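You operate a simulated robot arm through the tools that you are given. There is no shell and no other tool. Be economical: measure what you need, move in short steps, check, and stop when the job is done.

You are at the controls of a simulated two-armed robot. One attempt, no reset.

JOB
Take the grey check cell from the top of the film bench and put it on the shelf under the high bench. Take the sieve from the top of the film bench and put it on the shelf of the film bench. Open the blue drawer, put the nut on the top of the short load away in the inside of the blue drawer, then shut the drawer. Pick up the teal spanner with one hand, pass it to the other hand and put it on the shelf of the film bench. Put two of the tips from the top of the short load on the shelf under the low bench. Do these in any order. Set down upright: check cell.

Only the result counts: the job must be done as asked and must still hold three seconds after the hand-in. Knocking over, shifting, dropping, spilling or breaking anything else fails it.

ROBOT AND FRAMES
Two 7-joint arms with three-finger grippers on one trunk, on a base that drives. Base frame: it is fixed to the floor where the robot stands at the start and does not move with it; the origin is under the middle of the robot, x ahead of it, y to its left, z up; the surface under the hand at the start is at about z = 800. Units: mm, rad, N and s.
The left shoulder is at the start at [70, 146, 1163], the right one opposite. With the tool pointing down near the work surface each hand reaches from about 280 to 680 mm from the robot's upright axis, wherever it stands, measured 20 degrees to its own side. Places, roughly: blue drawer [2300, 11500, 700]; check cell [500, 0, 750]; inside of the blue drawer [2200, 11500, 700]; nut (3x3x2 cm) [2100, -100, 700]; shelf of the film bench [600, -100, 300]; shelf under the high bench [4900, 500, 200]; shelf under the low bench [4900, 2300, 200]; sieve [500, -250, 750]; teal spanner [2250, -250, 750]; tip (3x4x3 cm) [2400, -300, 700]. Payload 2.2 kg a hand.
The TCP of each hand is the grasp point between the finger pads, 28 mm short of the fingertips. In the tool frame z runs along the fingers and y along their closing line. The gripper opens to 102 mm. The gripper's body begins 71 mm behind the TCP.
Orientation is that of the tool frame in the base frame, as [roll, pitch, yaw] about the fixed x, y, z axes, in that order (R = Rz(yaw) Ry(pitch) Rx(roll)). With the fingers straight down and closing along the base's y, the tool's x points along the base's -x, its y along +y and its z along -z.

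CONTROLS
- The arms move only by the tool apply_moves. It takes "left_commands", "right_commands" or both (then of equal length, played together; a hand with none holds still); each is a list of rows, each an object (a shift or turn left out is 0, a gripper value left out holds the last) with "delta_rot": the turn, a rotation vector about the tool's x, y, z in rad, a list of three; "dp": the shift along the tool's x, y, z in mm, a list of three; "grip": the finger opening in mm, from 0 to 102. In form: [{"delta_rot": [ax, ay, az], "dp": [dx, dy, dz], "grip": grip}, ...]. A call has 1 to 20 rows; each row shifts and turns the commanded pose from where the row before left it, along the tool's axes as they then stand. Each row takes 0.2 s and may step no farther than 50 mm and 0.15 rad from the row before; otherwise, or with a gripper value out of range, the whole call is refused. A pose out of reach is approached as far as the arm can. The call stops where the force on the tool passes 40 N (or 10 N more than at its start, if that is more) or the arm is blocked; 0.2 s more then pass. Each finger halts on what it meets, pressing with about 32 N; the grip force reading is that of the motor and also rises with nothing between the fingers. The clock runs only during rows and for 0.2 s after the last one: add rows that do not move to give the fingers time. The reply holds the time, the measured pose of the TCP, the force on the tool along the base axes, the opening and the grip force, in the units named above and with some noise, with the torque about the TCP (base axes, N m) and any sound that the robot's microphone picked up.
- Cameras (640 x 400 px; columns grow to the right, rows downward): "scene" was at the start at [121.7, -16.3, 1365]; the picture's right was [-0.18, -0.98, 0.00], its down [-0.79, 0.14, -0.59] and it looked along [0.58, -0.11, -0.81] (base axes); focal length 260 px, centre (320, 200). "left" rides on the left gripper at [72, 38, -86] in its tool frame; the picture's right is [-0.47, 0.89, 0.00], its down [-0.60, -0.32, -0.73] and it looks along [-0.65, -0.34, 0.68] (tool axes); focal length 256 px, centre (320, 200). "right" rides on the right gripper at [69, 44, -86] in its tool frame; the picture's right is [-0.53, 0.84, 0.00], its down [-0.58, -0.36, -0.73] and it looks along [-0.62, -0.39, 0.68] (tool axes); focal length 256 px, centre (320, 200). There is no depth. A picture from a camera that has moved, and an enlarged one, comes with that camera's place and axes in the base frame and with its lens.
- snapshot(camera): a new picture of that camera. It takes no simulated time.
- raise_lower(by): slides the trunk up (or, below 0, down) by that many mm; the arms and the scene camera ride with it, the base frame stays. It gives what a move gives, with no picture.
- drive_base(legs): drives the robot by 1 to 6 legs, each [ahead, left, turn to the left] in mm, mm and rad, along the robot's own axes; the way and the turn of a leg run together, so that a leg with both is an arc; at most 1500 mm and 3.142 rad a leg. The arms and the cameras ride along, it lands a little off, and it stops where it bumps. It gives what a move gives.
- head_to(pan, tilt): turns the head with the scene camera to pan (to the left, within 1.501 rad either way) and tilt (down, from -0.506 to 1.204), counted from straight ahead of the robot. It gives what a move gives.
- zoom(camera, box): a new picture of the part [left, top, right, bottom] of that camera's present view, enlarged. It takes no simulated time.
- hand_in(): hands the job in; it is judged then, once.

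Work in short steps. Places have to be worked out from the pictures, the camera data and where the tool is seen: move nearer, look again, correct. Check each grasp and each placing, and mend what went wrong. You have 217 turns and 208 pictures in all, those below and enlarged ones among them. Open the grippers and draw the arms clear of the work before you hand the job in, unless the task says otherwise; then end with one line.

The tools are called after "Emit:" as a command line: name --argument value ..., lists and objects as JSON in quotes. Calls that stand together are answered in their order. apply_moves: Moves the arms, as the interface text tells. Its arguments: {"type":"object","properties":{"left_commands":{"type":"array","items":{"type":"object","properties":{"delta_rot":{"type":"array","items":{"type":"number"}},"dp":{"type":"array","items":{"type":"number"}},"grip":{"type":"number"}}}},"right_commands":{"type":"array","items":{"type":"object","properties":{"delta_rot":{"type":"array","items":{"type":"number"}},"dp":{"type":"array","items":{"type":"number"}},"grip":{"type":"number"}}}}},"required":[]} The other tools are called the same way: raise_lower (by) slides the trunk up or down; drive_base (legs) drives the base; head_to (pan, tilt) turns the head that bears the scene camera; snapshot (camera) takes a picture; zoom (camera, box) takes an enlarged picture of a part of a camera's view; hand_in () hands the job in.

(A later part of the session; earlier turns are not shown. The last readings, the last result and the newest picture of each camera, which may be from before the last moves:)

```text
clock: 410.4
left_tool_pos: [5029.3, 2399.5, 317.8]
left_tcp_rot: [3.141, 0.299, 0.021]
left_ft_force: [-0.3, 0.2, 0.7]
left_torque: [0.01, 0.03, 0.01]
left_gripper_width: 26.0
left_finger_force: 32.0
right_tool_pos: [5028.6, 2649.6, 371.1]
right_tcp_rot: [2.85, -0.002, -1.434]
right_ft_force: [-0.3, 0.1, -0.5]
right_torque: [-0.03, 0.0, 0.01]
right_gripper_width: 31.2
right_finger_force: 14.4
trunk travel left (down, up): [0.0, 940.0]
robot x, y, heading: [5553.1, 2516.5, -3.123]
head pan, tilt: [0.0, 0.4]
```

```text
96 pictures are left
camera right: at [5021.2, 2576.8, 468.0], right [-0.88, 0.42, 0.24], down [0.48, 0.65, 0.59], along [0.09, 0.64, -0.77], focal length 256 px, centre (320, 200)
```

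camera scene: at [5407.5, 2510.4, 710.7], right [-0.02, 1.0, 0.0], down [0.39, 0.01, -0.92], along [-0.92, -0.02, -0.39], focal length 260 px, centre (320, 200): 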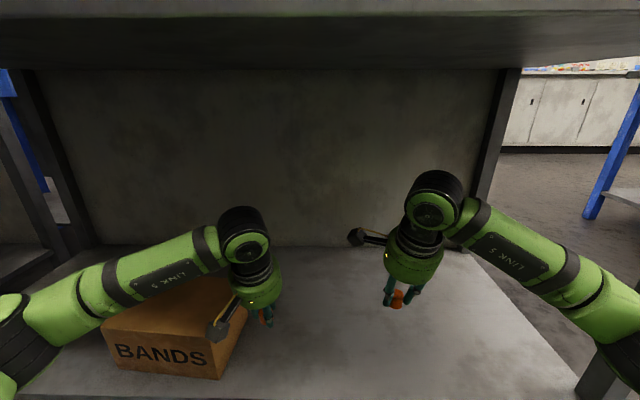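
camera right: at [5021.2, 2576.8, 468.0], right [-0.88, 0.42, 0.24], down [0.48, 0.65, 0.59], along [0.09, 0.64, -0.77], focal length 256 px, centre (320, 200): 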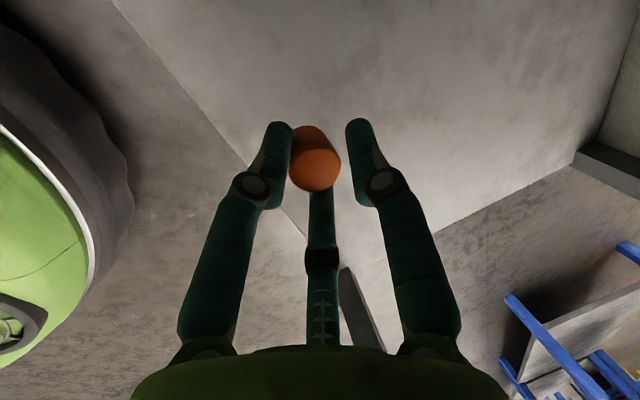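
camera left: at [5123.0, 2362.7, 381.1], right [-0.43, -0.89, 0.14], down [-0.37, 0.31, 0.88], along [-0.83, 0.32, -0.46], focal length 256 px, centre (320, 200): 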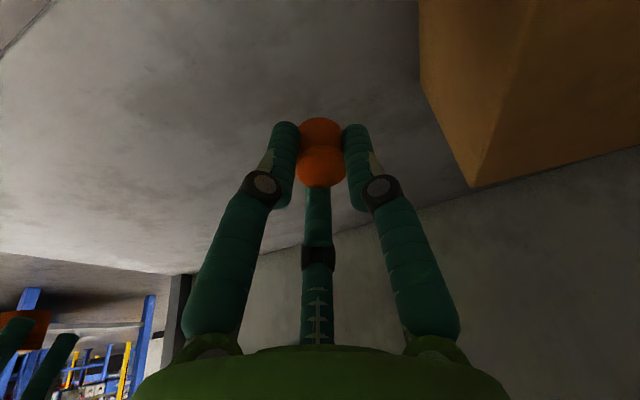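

The left tip looks squeezed, so I set it down without delay: lower both hands to about z≈225.

Emit:
apply_moves --left_commands '[{"dp": [7, 0, 22.5]}, {"dp": [7, 0, 22.5]}, {"dp": [7, 0, 22.5]}, {"dp": [6, 0, 20]}, {}]' --right_commands '[{"dp": [0, -10.8, 35]}, {"dp": [0, -10.8, 35]}, {"dp": [0, -10.8, 35]}, {"dp": [0, -10.5, 34]}, {}]'

Emit:
zoom --camera "scene" --box '[180, 180, 480, 400]'

```text
clock: 411.6
left_tool_pos: [5029.1, 2398.2, 225.8]
left_tcp_rot: [3.141, 0.298, 0.021]
left_ft_force: [1.0, -0.5, 0.6]
left_torque: [-0.02, 0.02, -0.02]
left_gripper_width: 25.9
left_finger_force: 32.0
right_tool_pos: [5029.9, 2648.3, 228.0]
right_tcp_rot: [2.851, -0.001, -1.434]
right_ft_force: [-0.5, -0.8, -0.8]
right_torque: [0.0, 0.01, -0.02]
right_gripper_width: 31.4
right_finger_force: 14.5
trunk travel left (down, up): [0.0, 940.0]
robot x, y, heading: [5554.0, 2518.1, -3.123]
head pan, tilt: [0.0, 0.4]
```

```text
1.82 times, centred on (330, 290) of scene
camera zoom: at [5407.5, 2510.4, 710.7], right [-0.02, 1.0, 0.0], down [0.39, 0.01, -0.92], along [-0.92, -0.02, -0.39], focal length 472 px, centre (302, 36)
```

zoom: 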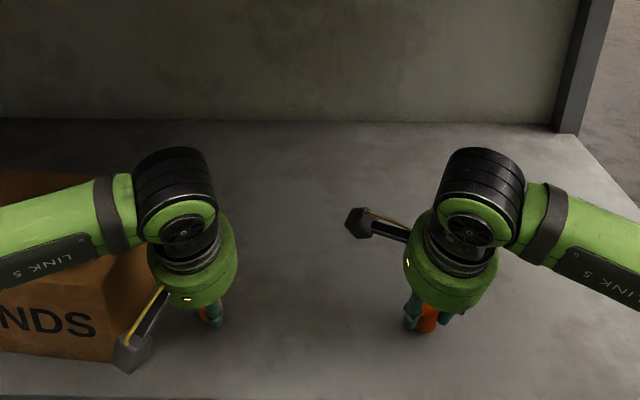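

No contact yet. I lower both by a further 12 mm in small steps.

Emit:
apply_moves --left_commands '[{"dp": [1.8, 0, 5.7]}, {"dp": [1.2, 0, 3.8]}, {}]' --right_commands '[{"dp": [0, -1.8, 5.7]}, {"dp": [0, -1.8, 5.7]}, {}]'

```text
clock: 412.4
left_tool_pos: [5028.5, 2398.7, 217.0]
left_tcp_rot: [-3.139, 0.299, 0.023]
left_ft_force: [-0.4, 0.8, 0.7]
left_torque: [-0.02, 0.0, 0.02]
left_gripper_width: 25.8
left_finger_force: 31.8
right_tool_pos: [5030.4, 2646.9, 215.9]
right_tcp_rot: [2.849, -0.001, -1.435]
right_ft_force: [3.2, 1.2, 8.2]
right_torque: [0.05, -0.16, 0.01]
right_gripper_width: 31.3
right_finger_force: 15.2
trunk travel left (down, up): [0.0, 940.0]
robot x, y, heading: [5545.8, 2513.0, -3.122]
head pan, tilt: [0.0, 0.4]
```

The right tip touches. I lower the left 4 mm more, then open both gently and rise.

Emit:
apply_moves --left_commands '[{"dp": [0.6, 0, 2]}, {"dp": [0.6, 0, 2]}, {}]'

Emit:
apply_moves --left_commands '[{"grip": 35}, {"grip": 50}, {}, {"dp": [-5, 0, -15]}, {"dp": [-10, 0, -32]}, {"dp": [-12, 0, -38]}, {}]' --right_commands '[{"grip": 40}, {"grip": 55}, {}, {"dp": [0, 5, -15]}, {"dp": [0, 10, -32]}, {"dp": [0, 12, -38]}, {}]'

Emit:
snapshot --camera "left"

Emit:
snapshot --camera "scene"

```text
clock: 413.2
left_tool_pos: [5028.9, 2397.8, 213.8]
left_tcp_rot: [-3.141, 0.301, 0.022]
left_ft_force: [2.0, -1.3, 5.0]
left_torque: [0.01, -0.08, -0.02]
left_gripper_width: 26.1
left_finger_force: 32.4
right_tool_pos: [5029.0, 2648.0, 215.8]
right_tcp_rot: [2.848, -0.002, -1.435]
right_ft_force: [1.1, 0.2, 8.5]
right_torque: [-0.03, -0.13, -0.01]
right_gripper_width: 31.5
right_finger_force: 15.3
trunk travel left (down, up): [0.0, 940.0]
robot x, y, heading: [5549.7, 2516.6, -3.118]
head pan, tilt: [0.0, 0.4]
```

```text
clock: 414.8
left_tool_pos: [5028.4, 2400.4, 303.1]
left_tcp_rot: [-3.139, 0.298, 0.018]
left_ft_force: [0.8, -0.2, 0.2]
left_torque: [-0.01, 0.0, 0.01]
left_gripper_width: 50.0
left_finger_force: 0.0
right_tool_pos: [5027.7, 2648.7, 303.7]
right_tcp_rot: [2.852, -0.002, -1.435]
right_ft_force: [0.5, 0.4, -0.2]
right_torque: [-0.02, 0.0, 0.0]
right_gripper_width: 55.0
right_finger_force: 0.0
trunk travel left (down, up): [0.0, 940.0]
robot x, y, heading: [5550.4, 2518.8, -3.124]
head pan, tilt: [0.0, 0.4]
```

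```text
94 pictures are left
camera left: at [5123.3, 2365.0, 365.6], right [-0.43, -0.89, 0.14], down [-0.37, 0.31, 0.88], along [-0.83, 0.32, -0.46], focal length 256 px, centre (320, 200)
```

left: 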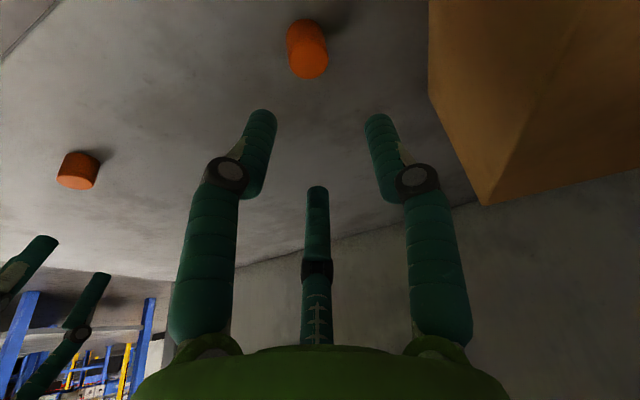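

```text
93 pictures are left
camera scene: at [5407.6, 2510.4, 710.7], right [-0.02, 1.0, 0.0], down [0.39, 0.01, -0.92], along [-0.92, -0.02, -0.39], focal length 260 px, centre (320, 200)
```

scene: 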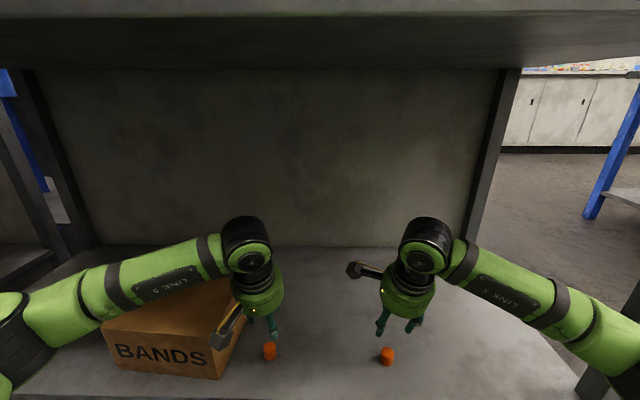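

Both tips stand upright on the shelf under the low bench. I back out, raise the trunk to the load-working height and retrace the route.

Emit:
drive_base --legs '[[-370, 0, 0]]'

Emit:
raise_lower --by 400

Emit:
raise_lower --by 200

Emit:
apply_moves --left_commands '[{"dp": [36, 0, -11]}, {"dp": [36, 0, -11]}, {"dp": [36, 0, -11]}, {"dp": [36, 0, -11]}, {"delta_rot": [0, 0.15, 0]}, {"delta_rot": [0, 0.15, 0]}, {"dp": [0, 0, -45]}, {"dp": [0, 0, -45]}, {}]' --right_commands '[{"dp": [0, -36, -11]}, {"dp": [0, -36, -11]}, {"dp": [0, -36, -11]}, {"dp": [0, -36, -11]}, {"delta_rot": [0.15, 0, 0]}, {"delta_rot": [0.15, 0, 0]}, {"dp": [0, 0, -45]}, {"dp": [0, 0, -45]}, {}]'

Emit:
drive_base --legs '[[0, -1100, 0], [0, 0, 1.571], [0, -1400, 0]]'

```text
clock: 417.2
left_tool_pos: [5407.7, 2409.5, 302.0]
left_tcp_rot: [3.142, 0.298, 0.019]
left_ft_force: [0.2, 0.1, -1.0]
left_torque: [-0.02, -0.01, -0.02]
left_gripper_width: 50.1
left_finger_force: 0.2
right_tool_pos: [5406.3, 2656.3, 302.1]
right_tcp_rot: [2.85, -0.002, -1.437]
right_ft_force: [0.0, -0.2, -0.1]
right_torque: [-0.02, -0.01, 0.0]
right_gripper_width: 55.2
right_finger_force: 0.0
trunk travel left (down, up): [0.0, 940.0]
robot x, y, heading: [5930.7, 2521.3, -3.124]
head pan, tilt: [0.0, 0.4]
```

```text
clock: 421.1
left_tool_pos: [5407.9, 2407.9, 703.2]
left_tcp_rot: [3.141, 0.298, 0.019]
left_ft_force: [-0.8, -0.3, -0.1]
left_torque: [-0.03, 0.05, -0.02]
left_gripper_width: 49.9
left_finger_force: 0.1
right_tool_pos: [5407.1, 2656.8, 702.4]
right_tcp_rot: [2.85, -0.002, -1.436]
right_ft_force: [0.2, 0.3, 1.0]
right_torque: [0.0, -0.05, 0.0]
right_gripper_width: 55.0
right_finger_force: 0.0
trunk travel left (down, up): [-400.0, 540.0]
robot x, y, heading: [5930.5, 2523.4, -3.121]
head pan, tilt: [0.0, 0.4]
```

```text
clock: 423.2
left_tool_pos: [5406.9, 2409.1, 902.5]
left_tcp_rot: [-3.141, 0.298, 0.018]
left_ft_force: [0.2, 0.0, -0.2]
left_torque: [0.01, -0.01, 0.01]
left_gripper_width: 49.9
left_finger_force: 0.1
right_tool_pos: [5407.1, 2657.7, 901.9]
right_tcp_rot: [2.851, -0.003, -1.437]
right_ft_force: [0.4, -0.8, -0.9]
right_torque: [0.01, 0.01, 0.03]
right_gripper_width: 55.0
right_finger_force: 0.1
trunk travel left (down, up): [-600.0, 340.0]
robot x, y, heading: [5930.2, 2524.8, -3.123]
head pan, tilt: [0.0, 0.4]
```

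```text
clock: 425.2
left_tool_pos: [5558.1, 2409.8, 992.8]
left_tcp_rot: [3.141, -0.002, 0.019]
left_ft_force: [0.3, 0.4, -0.1]
left_torque: [0.05, -0.01, 0.02]
left_gripper_width: 50.2
left_finger_force: 0.2
right_tool_pos: [5554.1, 2680.2, 994.8]
right_tcp_rot: [-3.133, -0.002, -1.435]
right_ft_force: [-0.1, -0.7, 0.4]
right_torque: [0.0, 0.01, 0.0]
right_gripper_width: 54.9
right_finger_force: 0.0
trunk travel left (down, up): [-600.0, 340.0]
robot x, y, heading: [5931.9, 2522.3, -3.12]
head pan, tilt: [0.0, 0.4]
```

```text
clock: 441.3
left_tool_pos: [4613.1, 3241.9, 993.8]
left_tcp_rot: [-3.141, -0.002, 1.565]
left_ft_force: [-0.1, 0.3, -0.4]
left_torque: [0.01, 0.01, 0.01]
left_gripper_width: 50.0
left_finger_force: 0.0
right_tool_pos: [4342.0, 3244.1, 994.3]
right_tcp_rot: [-3.133, -0.005, 0.109]
right_ft_force: [-0.1, -0.3, 0.0]
right_torque: [0.01, 0.01, 0.01]
right_gripper_width: 54.9
right_finger_force: 0.1
trunk travel left (down, up): [-600.0, 340.0]
robot x, y, heading: [4505.6, 3616.6, -1.581]
head pan, tilt: [0.0, 0.4]
```

Everything is fine so far. I continue to x≈3250, down to y≈730, and across to x≈2290.

Emit:
drive_base --legs '[[0, -1255, 0], [0, 0, 0.015], [1450, 0, 0], [1430, 0, 0]]'

Emit:
drive_base --legs '[[0, -940, 0]]'

```text
clock: 461.5
left_tool_pos: [3328.2, 348.6, 992.7]
left_tcp_rot: [3.141, -0.002, 1.537]
left_ft_force: [0.3, 0.5, 0.0]
left_torque: [0.0, -0.02, 0.0]
left_gripper_width: 50.0
left_finger_force: 0.0
right_tool_pos: [3056.6, 359.9, 993.6]
right_tcp_rot: [-3.133, -0.003, 0.084]
right_ft_force: [-0.4, -0.1, 1.0]
right_torque: [0.02, -0.02, 0.02]
right_gripper_width: 55.2
right_finger_force: 0.1
trunk travel left (down, up): [-600.0, 340.0]
robot x, y, heading: [3229.0, 728.4, -1.607]
head pan, tilt: [0.0, 0.4]
```

```text
clock: 466.5
left_tool_pos: [2380.1, 382.8, 993.2]
left_tcp_rot: [3.141, -0.003, 1.53]
left_ft_force: [-0.7, 0.2, -0.3]
left_torque: [0.02, -0.01, 0.04]
left_gripper_width: 49.7
left_finger_force: 0.0
right_tool_pos: [2109.6, 393.8, 994.8]
right_tcp_rot: [-3.133, -0.002, 0.076]
right_ft_force: [0.9, -1.0, -0.1]
right_torque: [-0.02, 0.04, 0.02]
right_gripper_width: 55.0
right_finger_force: 0.1
trunk travel left (down, up): [-600.0, 340.0]
robot x, y, heading: [2285.8, 758.0, -1.61]
head pan, tilt: [0.0, 0.4]
```

I straighten up and drive to y≈390 in front of the load, then look.

Emit:
drive_base --legs '[[0, 0, 0.043], [370, 0, 0]]'

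Emit:
head_to --pan -0.1 --tilt 0.85

Emit:
snapshot --camera "scene"

Emit:
zoom --camera "scene" --box '[280, 160, 440, 280]'

Emit:
snapshot --camera "right"

```text
clock: 469.2
left_tool_pos: [2398.1, 18.2, 992.8]
left_tcp_rot: [-3.141, -0.002, 1.577]
left_ft_force: [0.3, 0.0, -0.1]
left_torque: [-0.01, 0.02, -0.01]
left_gripper_width: 50.0
left_finger_force: 0.1
right_tool_pos: [2128.2, 17.3, 993.9]
right_tcp_rot: [-3.133, -0.001, 0.123]
right_ft_force: [0.6, 0.6, 0.4]
right_torque: [0.01, -0.04, 0.02]
right_gripper_width: 54.8
right_finger_force: 0.1
trunk travel left (down, up): [-600.0, 340.0]
robot x, y, heading: [2288.8, 388.8, -1.562]
head pan, tilt: [0.0, 0.4]
```

```text
clock: 470.1
left_tool_pos: [2398.3, 18.7, 994.1]
left_tcp_rot: [-3.141, -0.002, 1.575]
left_ft_force: [-0.7, -0.1, 0.4]
left_torque: [-0.02, -0.03, 0.03]
left_gripper_width: 50.0
left_finger_force: 0.1
right_tool_pos: [2128.3, 18.5, 994.4]
right_tcp_rot: [-3.133, -0.002, 0.124]
right_ft_force: [0.3, 0.6, 0.3]
right_torque: [0.0, 0.01, 0.0]
right_gripper_width: 55.1
right_finger_force: 0.1
trunk travel left (down, up): [-600.0, 340.0]
robot x, y, heading: [2289.4, 391.0, -1.568]
head pan, tilt: [-0.099, 0.85]
```

```text
92 pictures are left
camera scene: at [2282.8, 260.0, 1271.7], right [-1.0, 0.09, 0.0], down [0.07, 0.75, -0.66], along [-0.06, -0.66, -0.75], focal length 260 px, centre (320, 200)
```

scene: 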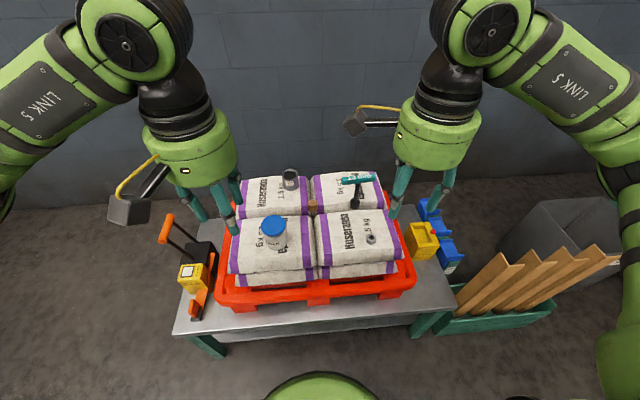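

```text
3.33 times, centred on (360, 220) of scene
camera zoom: at [2282.8, 260.0, 1271.7], right [-1.0, 0.09, 0.0], down [0.07, 0.75, -0.66], along [-0.06, -0.66, -0.75], focal length 866 px, centre (187, 133)
```

zoom: 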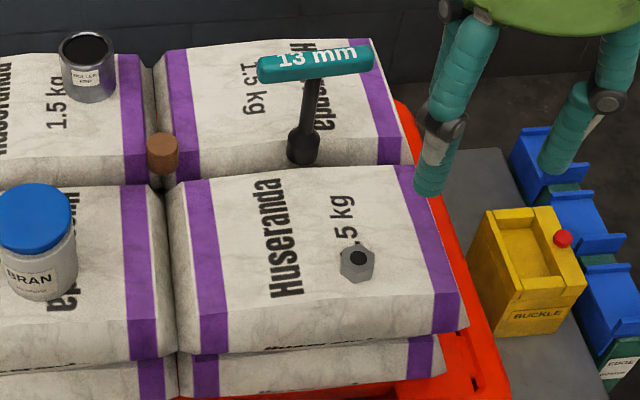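

```text
90 pictures are left
camera right: at [2203.0, -18.8, 1081.0], right [-0.43, -0.9, -0.01], down [-0.62, 0.28, 0.73], along [-0.66, 0.32, -0.68], focal length 256 px, centre (320, 200)
```

right: 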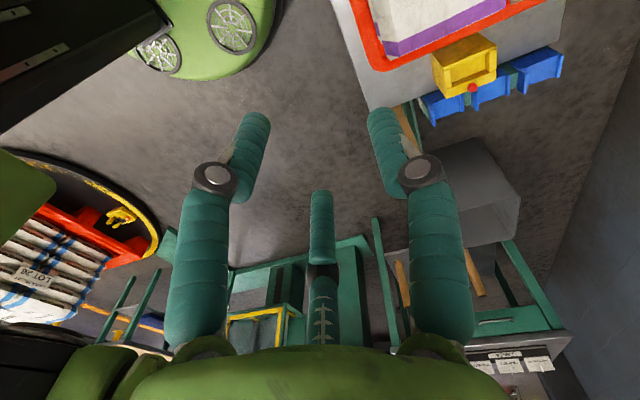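

The handle runs from about (2189, -192) to (2100, -196) at z≈824. I move the right hand over its centre and down to z≈890 to check.

Emit:
apply_moves --right_commands '[{"delta_rot": [0, 0, 0.08], "grip": 60}, {"dp": [1.5, 42.6, 0]}, {"dp": [1.5, 42.6, 0]}, {"dp": [1.5, 42.6, 0]}, {"dp": [1.5, 42.6, 0]}, {"dp": [1.5, 42.6, 0]}, {"dp": [0, 0, 40]}, {"dp": [0, 0, 40]}, {"dp": [0, 0, 24]}, {}]'

Emit:
snapshot --camera "right"

Emit:
zoom --camera "scene" --box '[280, 130, 440, 250]'

```text
clock: 472.3
left_tool_pos: [2399.1, 18.7, 993.5]
left_tcp_rot: [-3.141, -0.003, 1.577]
left_ft_force: [-0.4, -0.2, 0.1]
left_torque: [-0.02, 0.03, 0.05]
left_gripper_width: 50.0
left_finger_force: 0.1
right_tool_pos: [2145.9, -192.6, 888.2]
right_tcp_rot: [-3.13, -0.003, 0.043]
right_ft_force: [-0.4, -0.1, -0.5]
right_torque: [0.01, 0.03, 0.04]
right_gripper_width: 60.1
right_finger_force: 0.1
trunk travel left (down, up): [-600.0, 340.0]
robot x, y, heading: [2287.3, 390.3, -1.564]
head pan, tilt: [-0.099, 0.85]
```

```text
89 pictures are left
camera right: at [2217.4, -235.5, 974.5], right [-0.5, -0.87, -0.01], down [-0.59, 0.33, 0.73], along [-0.63, 0.37, -0.68], focal length 256 px, centre (320, 200)
```

right: 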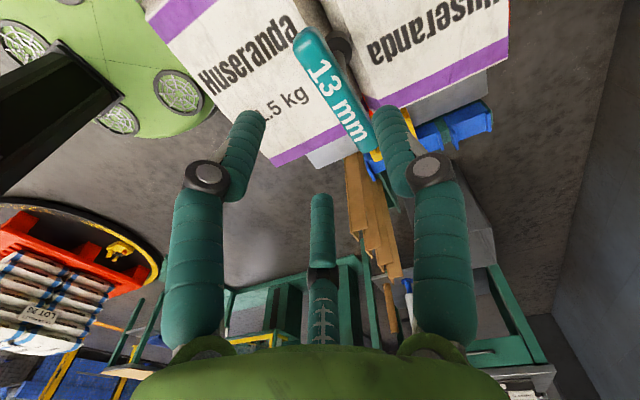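

```text
3.33 times, centred on (360, 190) of scene
camera zoom: at [2282.7, 260.0, 1271.6], right [-1.0, 0.09, 0.0], down [0.07, 0.75, -0.66], along [-0.06, -0.66, -0.75], focal length 866 px, centre (187, 233)
```

zoom: 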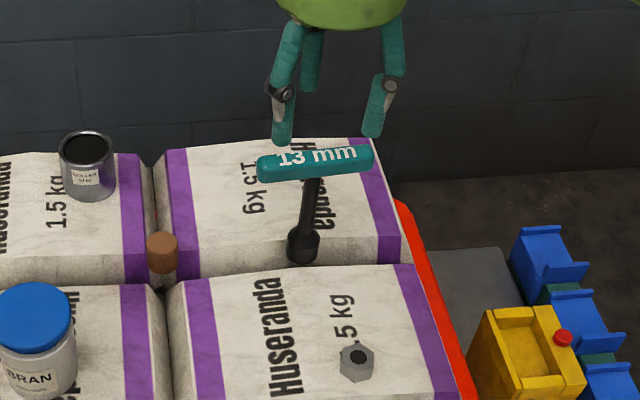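

Combining sightings, the handle centre is about (2146, -203, 817). I shift 10 mm forward, descend 35 mm, and check again.

Emit:
apply_moves --right_commands '[{"dp": [0, 10, 15]}, {"dp": [0, 0, 20]}, {}]'

Emit:
snapshot --camera "right"

Emit:
zoom --camera "scene" --box '[310, 140, 410, 215]'

```text
clock: 473.1
left_tool_pos: [2398.1, 19.0, 993.3]
left_tcp_rot: [-3.14, -0.003, 1.576]
left_ft_force: [-0.5, -0.8, 0.9]
left_torque: [0.04, -0.05, -0.01]
left_gripper_width: 49.9
left_finger_force: 0.0
right_tool_pos: [2146.5, -205.3, 852.5]
right_tcp_rot: [-3.133, 0.0, 0.043]
right_ft_force: [0.6, 0.0, -0.2]
right_torque: [-0.02, -0.01, 0.04]
right_gripper_width: 59.8
right_finger_force: 0.0
trunk travel left (down, up): [-600.0, 340.0]
robot x, y, heading: [2288.9, 393.1, -1.568]
head pan, tilt: [-0.099, 0.85]
```

```text
87 pictures are left
camera right: at [2218.0, -247.2, 939.8], right [-0.5, -0.87, -0.01], down [-0.59, 0.33, 0.73], along [-0.63, 0.37, -0.68], focal length 256 px, centre (320, 200)
```

right: 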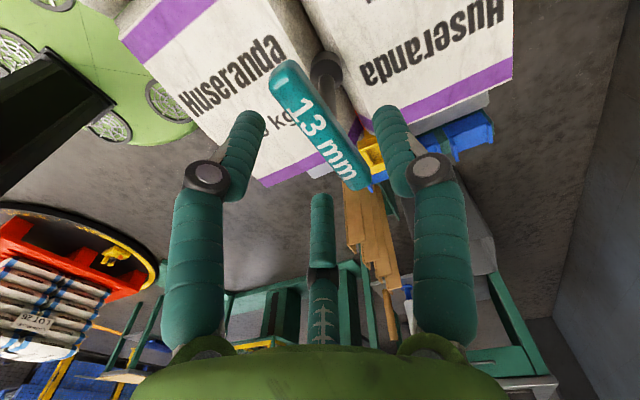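

```text
5.33 times, centred on (360, 178) of scene
camera zoom: at [2283.0, 260.0, 1271.6], right [-1.0, 0.09, 0.0], down [0.07, 0.75, -0.66], along [-0.06, -0.66, -0.75], focal length 1385 px, centre (107, 320)
```

zoom: 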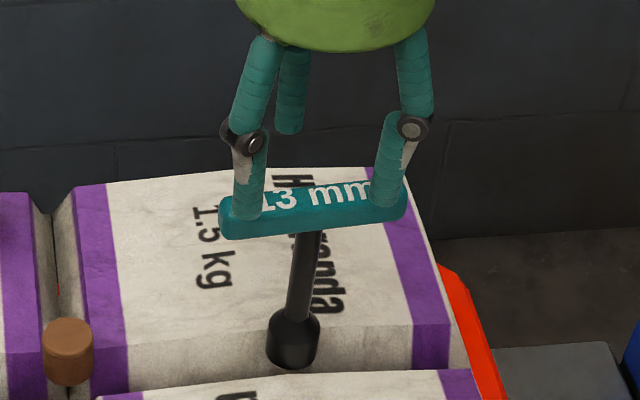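

The fingers straddle the handle. I widen to 80 mm, shift 5 mm back, descend to z≈830 and then close.

Emit:
apply_moves --right_commands '[{"dp": [0, -5, 0], "grip": 80}, {}, {"dp": [0, 0, 12]}, {"dp": [0, 0, 11]}, {}]'

Emit:
zoom --camera "scene" --box '[310, 140, 410, 215]'

Emit:
snapshot --camera "right"

```text
clock: 474.3
left_tool_pos: [2398.7, 16.5, 993.8]
left_tcp_rot: [-3.141, -0.001, 1.576]
left_ft_force: [0.0, 0.0, 0.4]
left_torque: [0.01, -0.02, 0.0]
left_gripper_width: 49.9
left_finger_force: 0.1
right_tool_pos: [2145.2, -199.2, 829.9]
right_tcp_rot: [-3.133, -0.002, 0.044]
right_ft_force: [-0.4, -0.2, 0.4]
right_torque: [0.01, -0.02, -0.04]
right_gripper_width: 80.0
right_finger_force: 0.1
trunk travel left (down, up): [-600.0, 340.0]
robot x, y, heading: [2290.0, 392.7, -1.565]
head pan, tilt: [-0.099, 0.85]
```

```text
5.33 times, centred on (360, 178) of scene
camera zoom: at [2282.9, 259.9, 1271.6], right [-1.0, 0.09, 0.0], down [0.07, 0.75, -0.66], along [-0.06, -0.66, -0.75], focal length 1385 px, centre (107, 320)
```

zoom: 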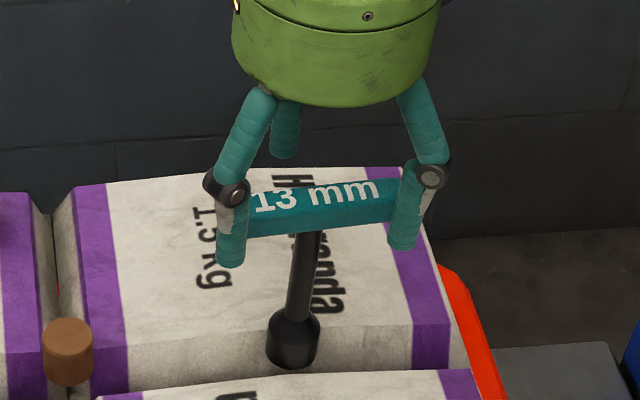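

```text
84 pictures are left
camera right: at [2217.6, -241.2, 916.9], right [-0.5, -0.87, -0.01], down [-0.59, 0.33, 0.73], along [-0.63, 0.37, -0.68], focal length 256 px, centre (320, 200)
```

right: 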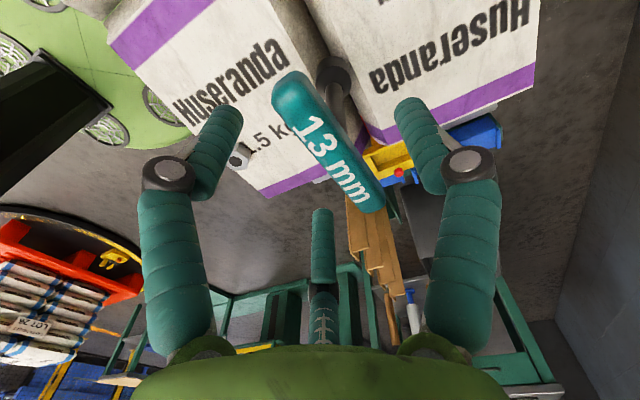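

The pair is in front of the handle and the thumb behind it. I close.

Emit:
apply_moves --right_commands '[{"grip": 50}, {"grip": 25}, {"grip": 5}, {}, {}]'

Emit:
zoom --camera "scene" --box '[310, 140, 410, 215]'

```text
clock: 475.5
left_tool_pos: [2399.7, 18.3, 993.5]
left_tcp_rot: [-3.14, -0.003, 1.576]
left_ft_force: [0.6, -0.1, -1.9]
left_torque: [0.0, 0.01, 0.0]
left_gripper_width: 49.8
left_finger_force: 0.1
right_tool_pos: [2145.3, -199.5, 830.3]
right_tcp_rot: [-3.132, -0.001, 0.044]
right_ft_force: [-0.7, 0.2, 0.6]
right_torque: [-0.12, 0.05, 0.02]
right_gripper_width: 27.5
right_finger_force: 32.0
trunk travel left (down, up): [-600.0, 340.0]
robot x, y, heading: [2293.0, 393.5, -1.563]
head pan, tilt: [-0.099, 0.85]
```

```text
5.33 times, centred on (360, 178) of scene
camera zoom: at [2282.8, 259.7, 1271.6], right [-1.0, 0.09, 0.0], down [0.07, 0.75, -0.66], along [-0.06, -0.66, -0.75], focal length 1385 px, centre (107, 320)
```

zoom: 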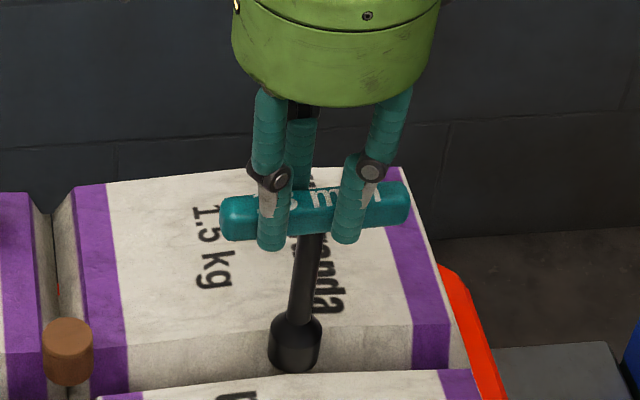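

It's gripped at 27.5 mm. I lift it straight up and back the robot away from the load for the handover.

Emit:
apply_moves --right_commands '[{"dp": [0, 0, -15]}, {"dp": [0, 0, -40]}, {"dp": [0, 0, -45]}, {"dp": [0, 0, -45]}, {"dp": [0, 0, -35]}, {}]'

Emit:
drive_base --legs '[[-350, 0, 0]]'

Emit:
snapshot --camera "scene"

```text
clock: 476.9
left_tool_pos: [2398.0, 18.2, 993.5]
left_tcp_rot: [3.14, -0.003, 1.576]
left_ft_force: [0.0, 0.1, 0.2]
left_torque: [0.0, -0.01, -0.01]
left_gripper_width: 49.9
left_finger_force: 0.1
right_tool_pos: [2144.8, -200.5, 1011.2]
right_tcp_rot: [-3.131, 0.0, 0.045]
right_ft_force: [-0.2, 0.2, -2.1]
right_torque: [0.0, 0.01, 0.01]
right_gripper_width: 27.7
right_finger_force: 32.4
trunk travel left (down, up): [-600.0, 340.0]
robot x, y, heading: [2291.1, 391.3, -1.561]
head pan, tilt: [-0.099, 0.85]
```

```text
clock: 479.2
left_tool_pos: [2397.2, 370.8, 992.9]
left_tcp_rot: [-3.141, -0.003, 1.577]
left_ft_force: [0.4, 0.4, -0.4]
left_torque: [0.01, 0.02, -0.02]
left_gripper_width: 50.0
left_finger_force: 0.1
right_tool_pos: [2142.8, 154.0, 1009.4]
right_tcp_rot: [-3.133, -0.002, 0.041]
right_ft_force: [-0.6, 0.8, -1.5]
right_torque: [0.02, -0.03, -0.01]
right_gripper_width: 27.6
right_finger_force: 31.3
trunk travel left (down, up): [-600.0, 340.0]
robot x, y, heading: [2290.1, 745.2, -1.566]
head pan, tilt: [-0.099, 0.85]
```

```text
82 pictures are left
camera scene: at [2280.4, 613.4, 1271.5], right [-1.0, 0.09, 0.0], down [0.07, 0.75, -0.66], along [-0.06, -0.66, -0.75], focal length 260 px, centre (320, 200)
```

scene: 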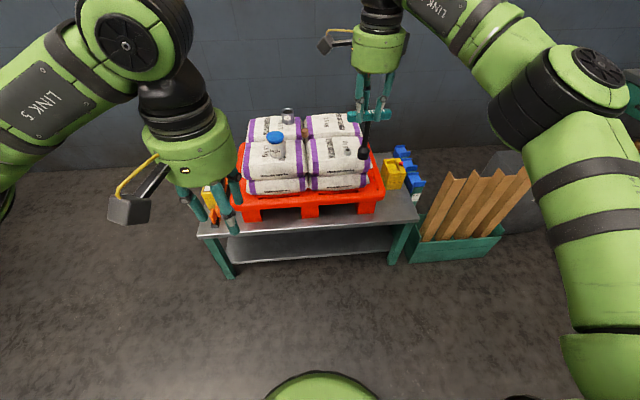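

The spanner is held securely. I bring it to the robot's midline and move the left hand forward, pitching it to point forward.

Emit:
apply_moves --left_commands '[{"dp": [-37, 0, 0]}, {"dp": [-37, 0, 0]}, {"dp": [-37, 0, 0]}, {}, {"delta_rot": [0, -0.15, 0]}, {"delta_rot": [0, -0.15, 0]}, {"delta_rot": [0, -0.15, 0]}, {"delta_rot": [0, -0.15, 0]}, {"delta_rot": [0, -0.15, 0]}, {"delta_rot": [0, -0.15, 0]}, {}]' --right_commands '[{"dp": [28, 2, 0]}, {"dp": [28, 2, 0]}, {"dp": [28, 2, 0]}, {"dp": [28, 2, 0]}, {}, {}, {}, {}, {}, {}, {}]'

Emit:
snapshot --camera "scene"

```text
clock: 481.6
left_tool_pos: [2398.0, 261.0, 992.9]
left_tcp_rot: [-3.14, 0.899, 1.577]
left_ft_force: [-0.5, 0.0, 0.3]
left_torque: [0.0, 0.0, 0.0]
left_gripper_width: 50.0
left_finger_force: 0.0
right_tool_pos: [2254.2, 149.3, 1009.6]
right_tcp_rot: [-3.134, -0.002, 0.042]
right_ft_force: [-0.5, 0.4, -1.5]
right_torque: [0.02, 0.01, 0.01]
right_gripper_width: 27.2
right_finger_force: 31.9
trunk travel left (down, up): [-600.0, 340.0]
robot x, y, heading: [2289.0, 745.4, -1.563]
head pan, tilt: [-0.099, 0.85]
```

```text
81 pictures are left
camera scene: at [2280.4, 613.6, 1271.5], right [-1.0, 0.09, 0.0], down [0.07, 0.75, -0.66], along [-0.06, -0.66, -0.75], focal length 260 px, centre (320, 200)
```

scene: 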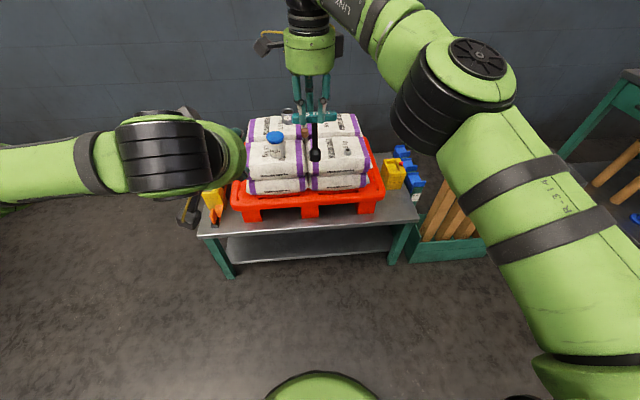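

The pitch works. I continue to about 1.5 rad and look.

Emit:
apply_moves --left_commands '[{"delta_rot": [0, -0.15, 0], "grip": 60}, {"delta_rot": [0, -0.15, 0]}, {"delta_rot": [0, -0.15, 0]}, {"delta_rot": [0, -0.15, 0]}, {"delta_rot": [0, -0.07, 0]}, {}]'

Emit:
snapshot --camera "scene"

Emit:
snapshot --camera "left"

```text
clock: 483.0
left_tool_pos: [2397.1, 260.3, 992.8]
left_tcp_rot: [3.059, 1.57, 1.494]
left_ft_force: [-0.6, 0.1, 0.2]
left_torque: [0.02, 0.03, 0.04]
left_gripper_width: 60.1
left_finger_force: 0.1
right_tool_pos: [2254.3, 151.2, 1010.7]
right_tcp_rot: [-3.133, -0.001, 0.041]
right_ft_force: [-0.3, 0.4, -3.1]
right_torque: [0.01, -0.01, -0.03]
right_gripper_width: 27.3
right_finger_force: 32.1
trunk travel left (down, up): [-600.0, 340.0]
robot x, y, heading: [2282.2, 743.4, -1.563]
head pan, tilt: [-0.099, 0.85]
```

```text
80 pictures are left
camera scene: at [2279.6, 614.1, 1271.6], right [-1.0, 0.09, 0.0], down [0.07, 0.75, -0.66], along [-0.06, -0.66, -0.75], focal length 260 px, centre (320, 200)
```

scene: 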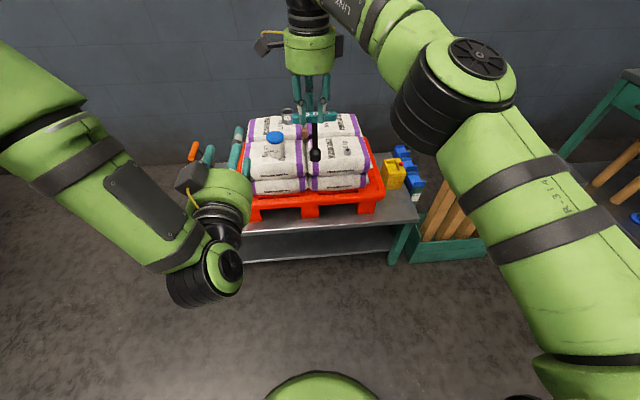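

```text
79 pictures are left
camera left: at [2433.5, 347.7, 922.2], right [0.89, 0.0, 0.47], down [-0.32, 0.73, 0.61], along [-0.34, -0.69, 0.65], focal length 256 px, centre (320, 200)
```

left: 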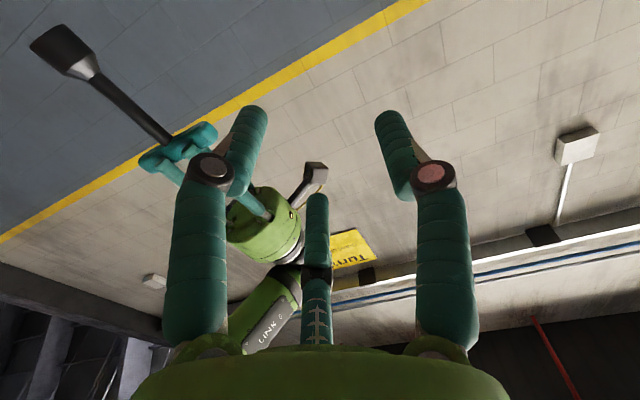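

The left hand now points forward. The spanner shaft hangs at about (2249, 147), free between z≈910 and 985. I move the left hand laterally into line with it at z≈945.

Emit:
apply_moves --left_commands '[{"dp": [12, -37, 0], "grip": 50}, {"dp": [12, -37, 0]}, {"dp": [12, -37, 0]}, {"dp": [12, -37, 0]}, {}]'

Emit:
snapshot --camera "left"

Emit:
zoom --camera "scene" --box '[220, 60, 420, 260]'

```text
clock: 484.2
left_tool_pos: [2251.3, 260.7, 945.7]
left_tcp_rot: [-2.789, 1.565, 1.929]
left_ft_force: [-0.1, -0.7, 0.0]
left_torque: [0.0, -0.02, 0.01]
left_gripper_width: 49.9
left_finger_force: 0.2
right_tool_pos: [2255.0, 149.0, 1011.3]
right_tcp_rot: [-3.134, 0.0, 0.045]
right_ft_force: [0.1, -0.7, -2.5]
right_torque: [0.04, 0.04, 0.02]
right_gripper_width: 27.3
right_finger_force: 31.5
trunk travel left (down, up): [-600.0, 340.0]
robot x, y, heading: [2288.3, 746.4, -1.564]
head pan, tilt: [-0.099, 0.85]
```

```text
78 pictures are left
camera left: at [2286.6, 347.3, 874.4], right [0.89, 0.0, 0.46], down [-0.32, 0.73, 0.61], along [-0.33, -0.69, 0.65], focal length 256 px, centre (320, 200)
```

left: 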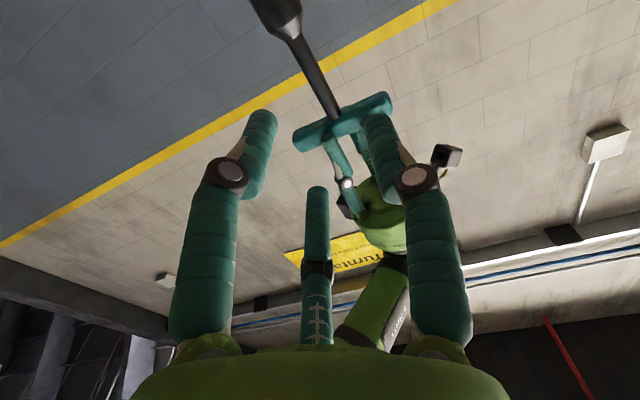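

```text
2.00 times, centred on (320, 160) of scene
camera zoom: at [2281.7, 613.8, 1271.6], right [-1.0, 0.09, 0.0], down [0.07, 0.75, -0.66], along [-0.06, -0.66, -0.75], focal length 520 px, centre (320, 280)
```

zoom: 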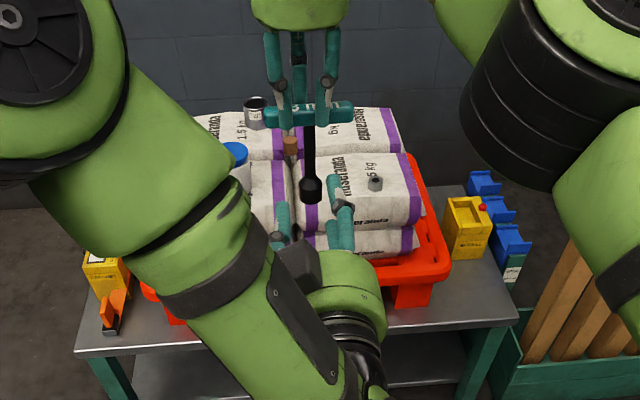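

The shaft lines up laterally (x≈2249) and in height. I move the left hand forward about 100 mm so the shaft enters the fingers.

Emit:
apply_moves --left_commands '[{"dp": [0, -1, 30]}, {"dp": [0, -1, 30]}, {"dp": [0, 0, 25]}, {"dp": [0, 0, 15]}, {}]'

Emit:
snapshot --camera "left"

Emit:
zoom --camera "scene" --box '[260, 80, 380, 200]'

```text
clock: 485.2
left_tool_pos: [2242.0, 168.2, 945.4]
left_tcp_rot: [-2.983, 1.568, 1.72]
left_ft_force: [0.8, 19.7, 4.8]
left_torque: [-0.73, 0.06, -0.28]
left_gripper_width: 57.2
left_finger_force: 4.2
right_tool_pos: [2250.5, 143.4, 1009.5]
right_tcp_rot: [3.128, -0.002, 0.035]
right_ft_force: [-0.9, -19.7, -7.1]
right_torque: [-0.61, -0.03, 0.45]
right_gripper_width: 28.5
right_finger_force: 32.2
trunk travel left (down, up): [-600.0, 340.0]
robot x, y, heading: [2284.3, 747.4, -1.569]
head pan, tilt: [-0.099, 0.85]
stopped in row 4 (right hand): the force on the tool passed its limit at 42 N (the readings are from after the stop); the commanded pose is now the measured one
```

```text
76 pictures are left
camera left: at [2280.1, 254.2, 873.6], right [0.89, -0.01, 0.46], down [-0.31, 0.73, 0.61], along [-0.35, -0.68, 0.65], focal length 256 px, centre (320, 200)
```

left: 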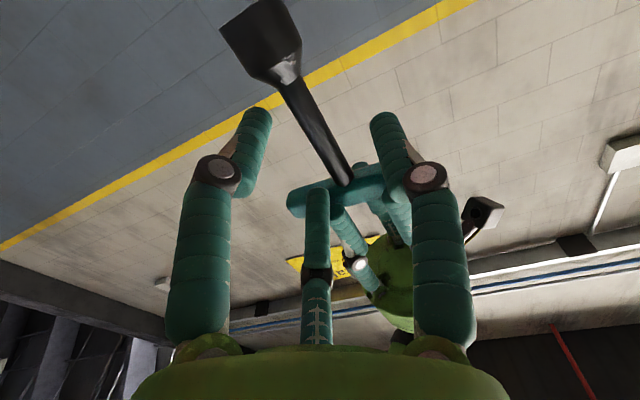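

```text
3.33 times, centred on (320, 140) of scene
camera zoom: at [2280.2, 613.5, 1271.5], right [-1.0, 0.09, 0.0], down [0.07, 0.75, -0.66], along [-0.06, -0.66, -0.75], focal length 866 px, centre (320, 400)
```

zoom: 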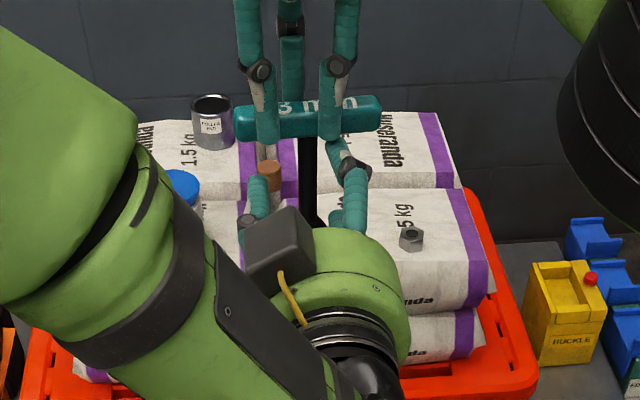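

The upper left finger met the handle. I back off, drop 13 mm, narrow the opening to 36 mm, and try again.

Emit:
apply_moves --left_commands '[{"dp": [0, 0, -25]}, {"dp": [0, 0, -25]}, {"dp": [13, 5, 0], "grip": 36}, {}]'

Emit:
snapshot --camera "left"

```text
clock: 486.2
left_tool_pos: [2249.4, 214.8, 932.0]
left_tcp_rot: [-2.792, 1.566, 1.914]
left_ft_force: [-0.8, 0.6, 0.7]
left_torque: [0.01, 0.02, 0.03]
left_gripper_width: 36.0
left_finger_force: 0.0
right_tool_pos: [2251.0, 144.4, 1009.9]
right_tcp_rot: [3.133, -0.003, 0.038]
right_ft_force: [-0.4, -0.8, -2.3]
right_torque: [-0.02, -0.03, -0.01]
right_gripper_width: 27.4
right_finger_force: 31.7
trunk travel left (down, up): [-600.0, 340.0]
robot x, y, heading: [2287.3, 743.7, -1.563]
head pan, tilt: [-0.099, 0.85]
```

```text
74 pictures are left
camera left: at [2287.3, 302.4, 860.4], right [0.89, -0.01, 0.46], down [-0.31, 0.73, 0.61], along [-0.34, -0.68, 0.65], focal length 256 px, centre (320, 200)
```

left: 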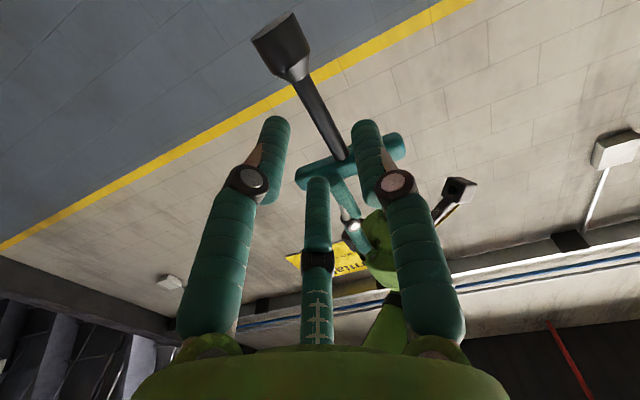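

The shaft stands at x≈2246 between z≈910 and 979. I set the TCP at x≈2241.5, z≈937 and advance 58 mm.

Emit:
apply_moves --left_commands '[{"dp": [-5, -7.5, 0]}, {"dp": [0, 0, 20]}, {"dp": [0, 0, 20]}, {"dp": [0, 0, 12]}, {"dp": [0, 0, 6]}, {}]'

Emit:
snapshot --camera "left"

Emit:
zoom --camera "scene" --box '[260, 80, 380, 200]'

```text
clock: 487.6
left_tool_pos: [2239.9, 157.7, 937.6]
left_tcp_rot: [-2.945, 1.565, 1.763]
left_ft_force: [-0.1, 0.6, -0.8]
left_torque: [0.0, -0.01, 0.01]
left_gripper_width: 36.2
left_finger_force: 0.1
right_tool_pos: [2252.7, 144.2, 1009.8]
right_tcp_rot: [3.132, -0.002, 0.037]
right_ft_force: [-0.6, 0.2, -2.3]
right_torque: [0.04, -0.03, 0.02]
right_gripper_width: 27.5
right_finger_force: 32.1
trunk travel left (down, up): [-600.0, 340.0]
robot x, y, heading: [2286.8, 747.0, -1.565]
head pan, tilt: [-0.099, 0.85]
```

```text
73 pictures are left
camera left: at [2278.6, 244.2, 865.8], right [0.89, -0.01, 0.46], down [-0.31, 0.73, 0.61], along [-0.34, -0.68, 0.64], focal length 256 px, centre (320, 200)
```

left: 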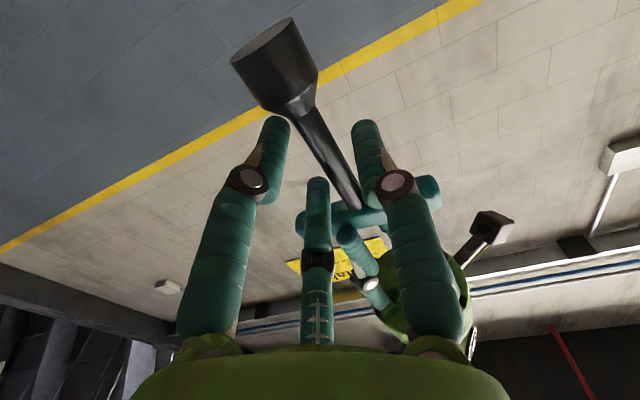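

```text
3.33 times, centred on (320, 140) of scene
camera zoom: at [2280.4, 613.9, 1271.6], right [-1.0, 0.09, 0.0], down [0.07, 0.75, -0.66], along [-0.06, -0.66, -0.75], focal length 866 px, centre (320, 400)
```

zoom: 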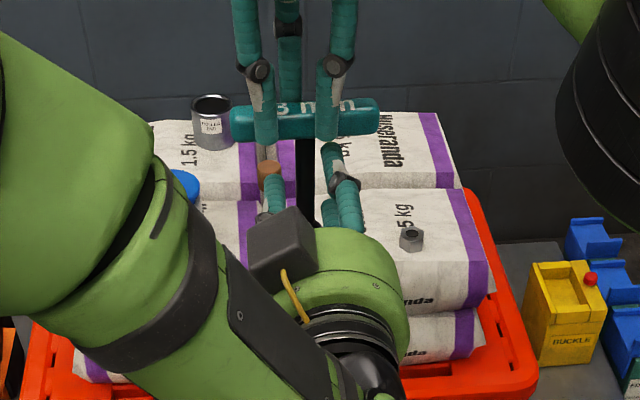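

No contact, and the shaft lies between thumb and pair. I close the left hand on it.

Emit:
apply_moves --left_commands '[{"grip": 20}, {"grip": 5}, {"grip": 0}, {}, {}]'

Emit:
snapshot --camera "left"

```text
clock: 488.8
left_tool_pos: [2240.4, 157.7, 937.7]
left_tcp_rot: [-2.955, 1.567, 1.752]
left_ft_force: [2.2, -2.5, 0.3]
left_torque: [0.27, -0.26, 0.03]
left_gripper_width: 20.3
left_finger_force: 31.8
right_tool_pos: [2251.5, 145.4, 1009.9]
right_tcp_rot: [3.132, -0.002, 0.035]
right_ft_force: [-2.2, 2.8, -1.1]
right_torque: [-0.02, 0.43, -0.02]
right_gripper_width: 27.5
right_finger_force: 31.5
trunk travel left (down, up): [-600.0, 340.0]
robot x, y, heading: [2289.0, 747.5, -1.567]
head pan, tilt: [-0.099, 0.85]
```

```text
71 pictures are left
camera left: at [2278.8, 244.3, 865.8], right [0.89, -0.01, 0.46], down [-0.31, 0.73, 0.61], along [-0.34, -0.68, 0.64], focal length 256 px, centre (320, 200)
```

left: 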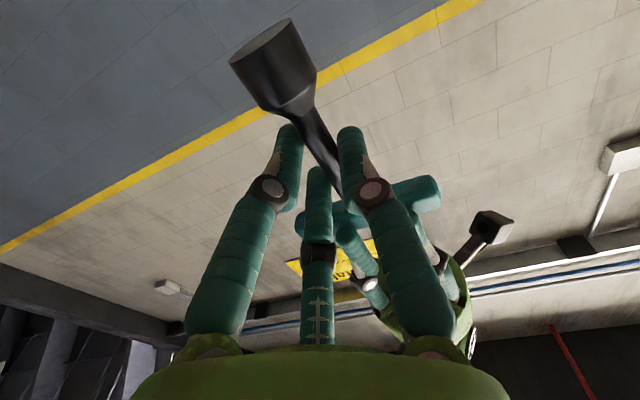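

Both hands hold the spanner now. I open the right hand and lift it away.

Emit:
apply_moves --right_commands '[{"grip": 50}, {"grip": 80}, {}, {"dp": [0, 0, -25]}, {"dp": [0, 0, -40]}, {"dp": [-30, 0, -30]}, {"dp": [-45, 0, 0]}, {"dp": [-45, 0, 0]}, {}]'

Emit:
snapshot --camera "left"

Emit:
snapshot --camera "scene"

```text
clock: 490.8
left_tool_pos: [2241.7, 157.0, 936.6]
left_tcp_rot: [-2.751, 1.566, 1.955]
left_ft_force: [-0.2, 0.4, -0.3]
left_torque: [0.0, 0.0, 0.0]
left_gripper_width: 20.1
left_finger_force: 31.8
right_tool_pos: [2125.1, 161.5, 1100.4]
right_tcp_rot: [3.133, 0.0, 0.037]
right_ft_force: [-0.2, -0.1, 0.0]
right_torque: [0.02, 0.02, -0.02]
right_gripper_width: 80.1
right_finger_force: 0.1
right hand out of reach, approached as far as the arm can: row 4, 5, 6
trunk travel left (down, up): [-600.0, 340.0]
robot x, y, heading: [2287.8, 745.1, -1.564]
head pan, tilt: [-0.099, 0.85]
```

```text
70 pictures are left
camera left: at [2279.3, 244.2, 865.7], right [0.89, -0.01, 0.46], down [-0.31, 0.73, 0.61], along [-0.34, -0.68, 0.64], focal length 256 px, centre (320, 200)
```

left: 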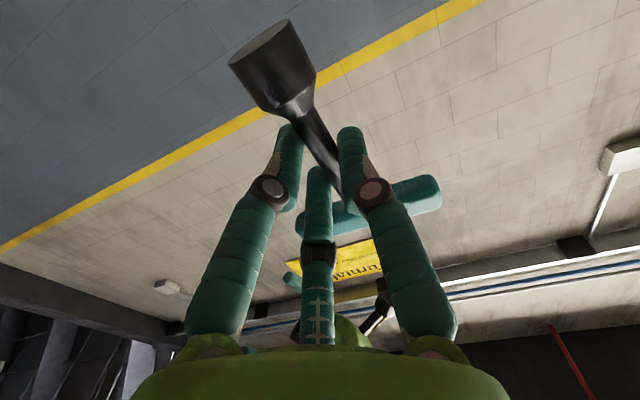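

```text
69 pictures are left
camera scene: at [2281.5, 613.6, 1271.5], right [-1.0, 0.09, 0.0], down [0.07, 0.75, -0.66], along [-0.06, -0.66, -0.75], focal length 260 px, centre (320, 200)
```

scene: 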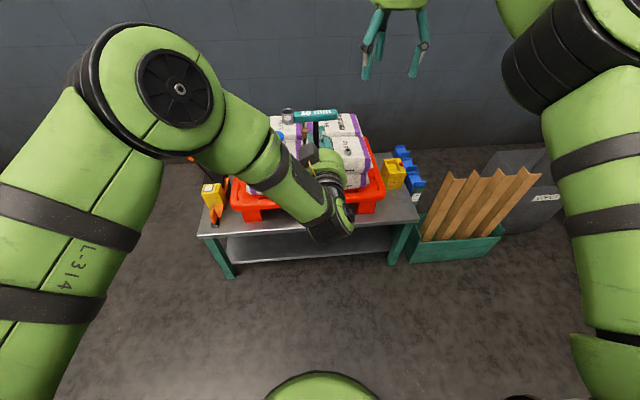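

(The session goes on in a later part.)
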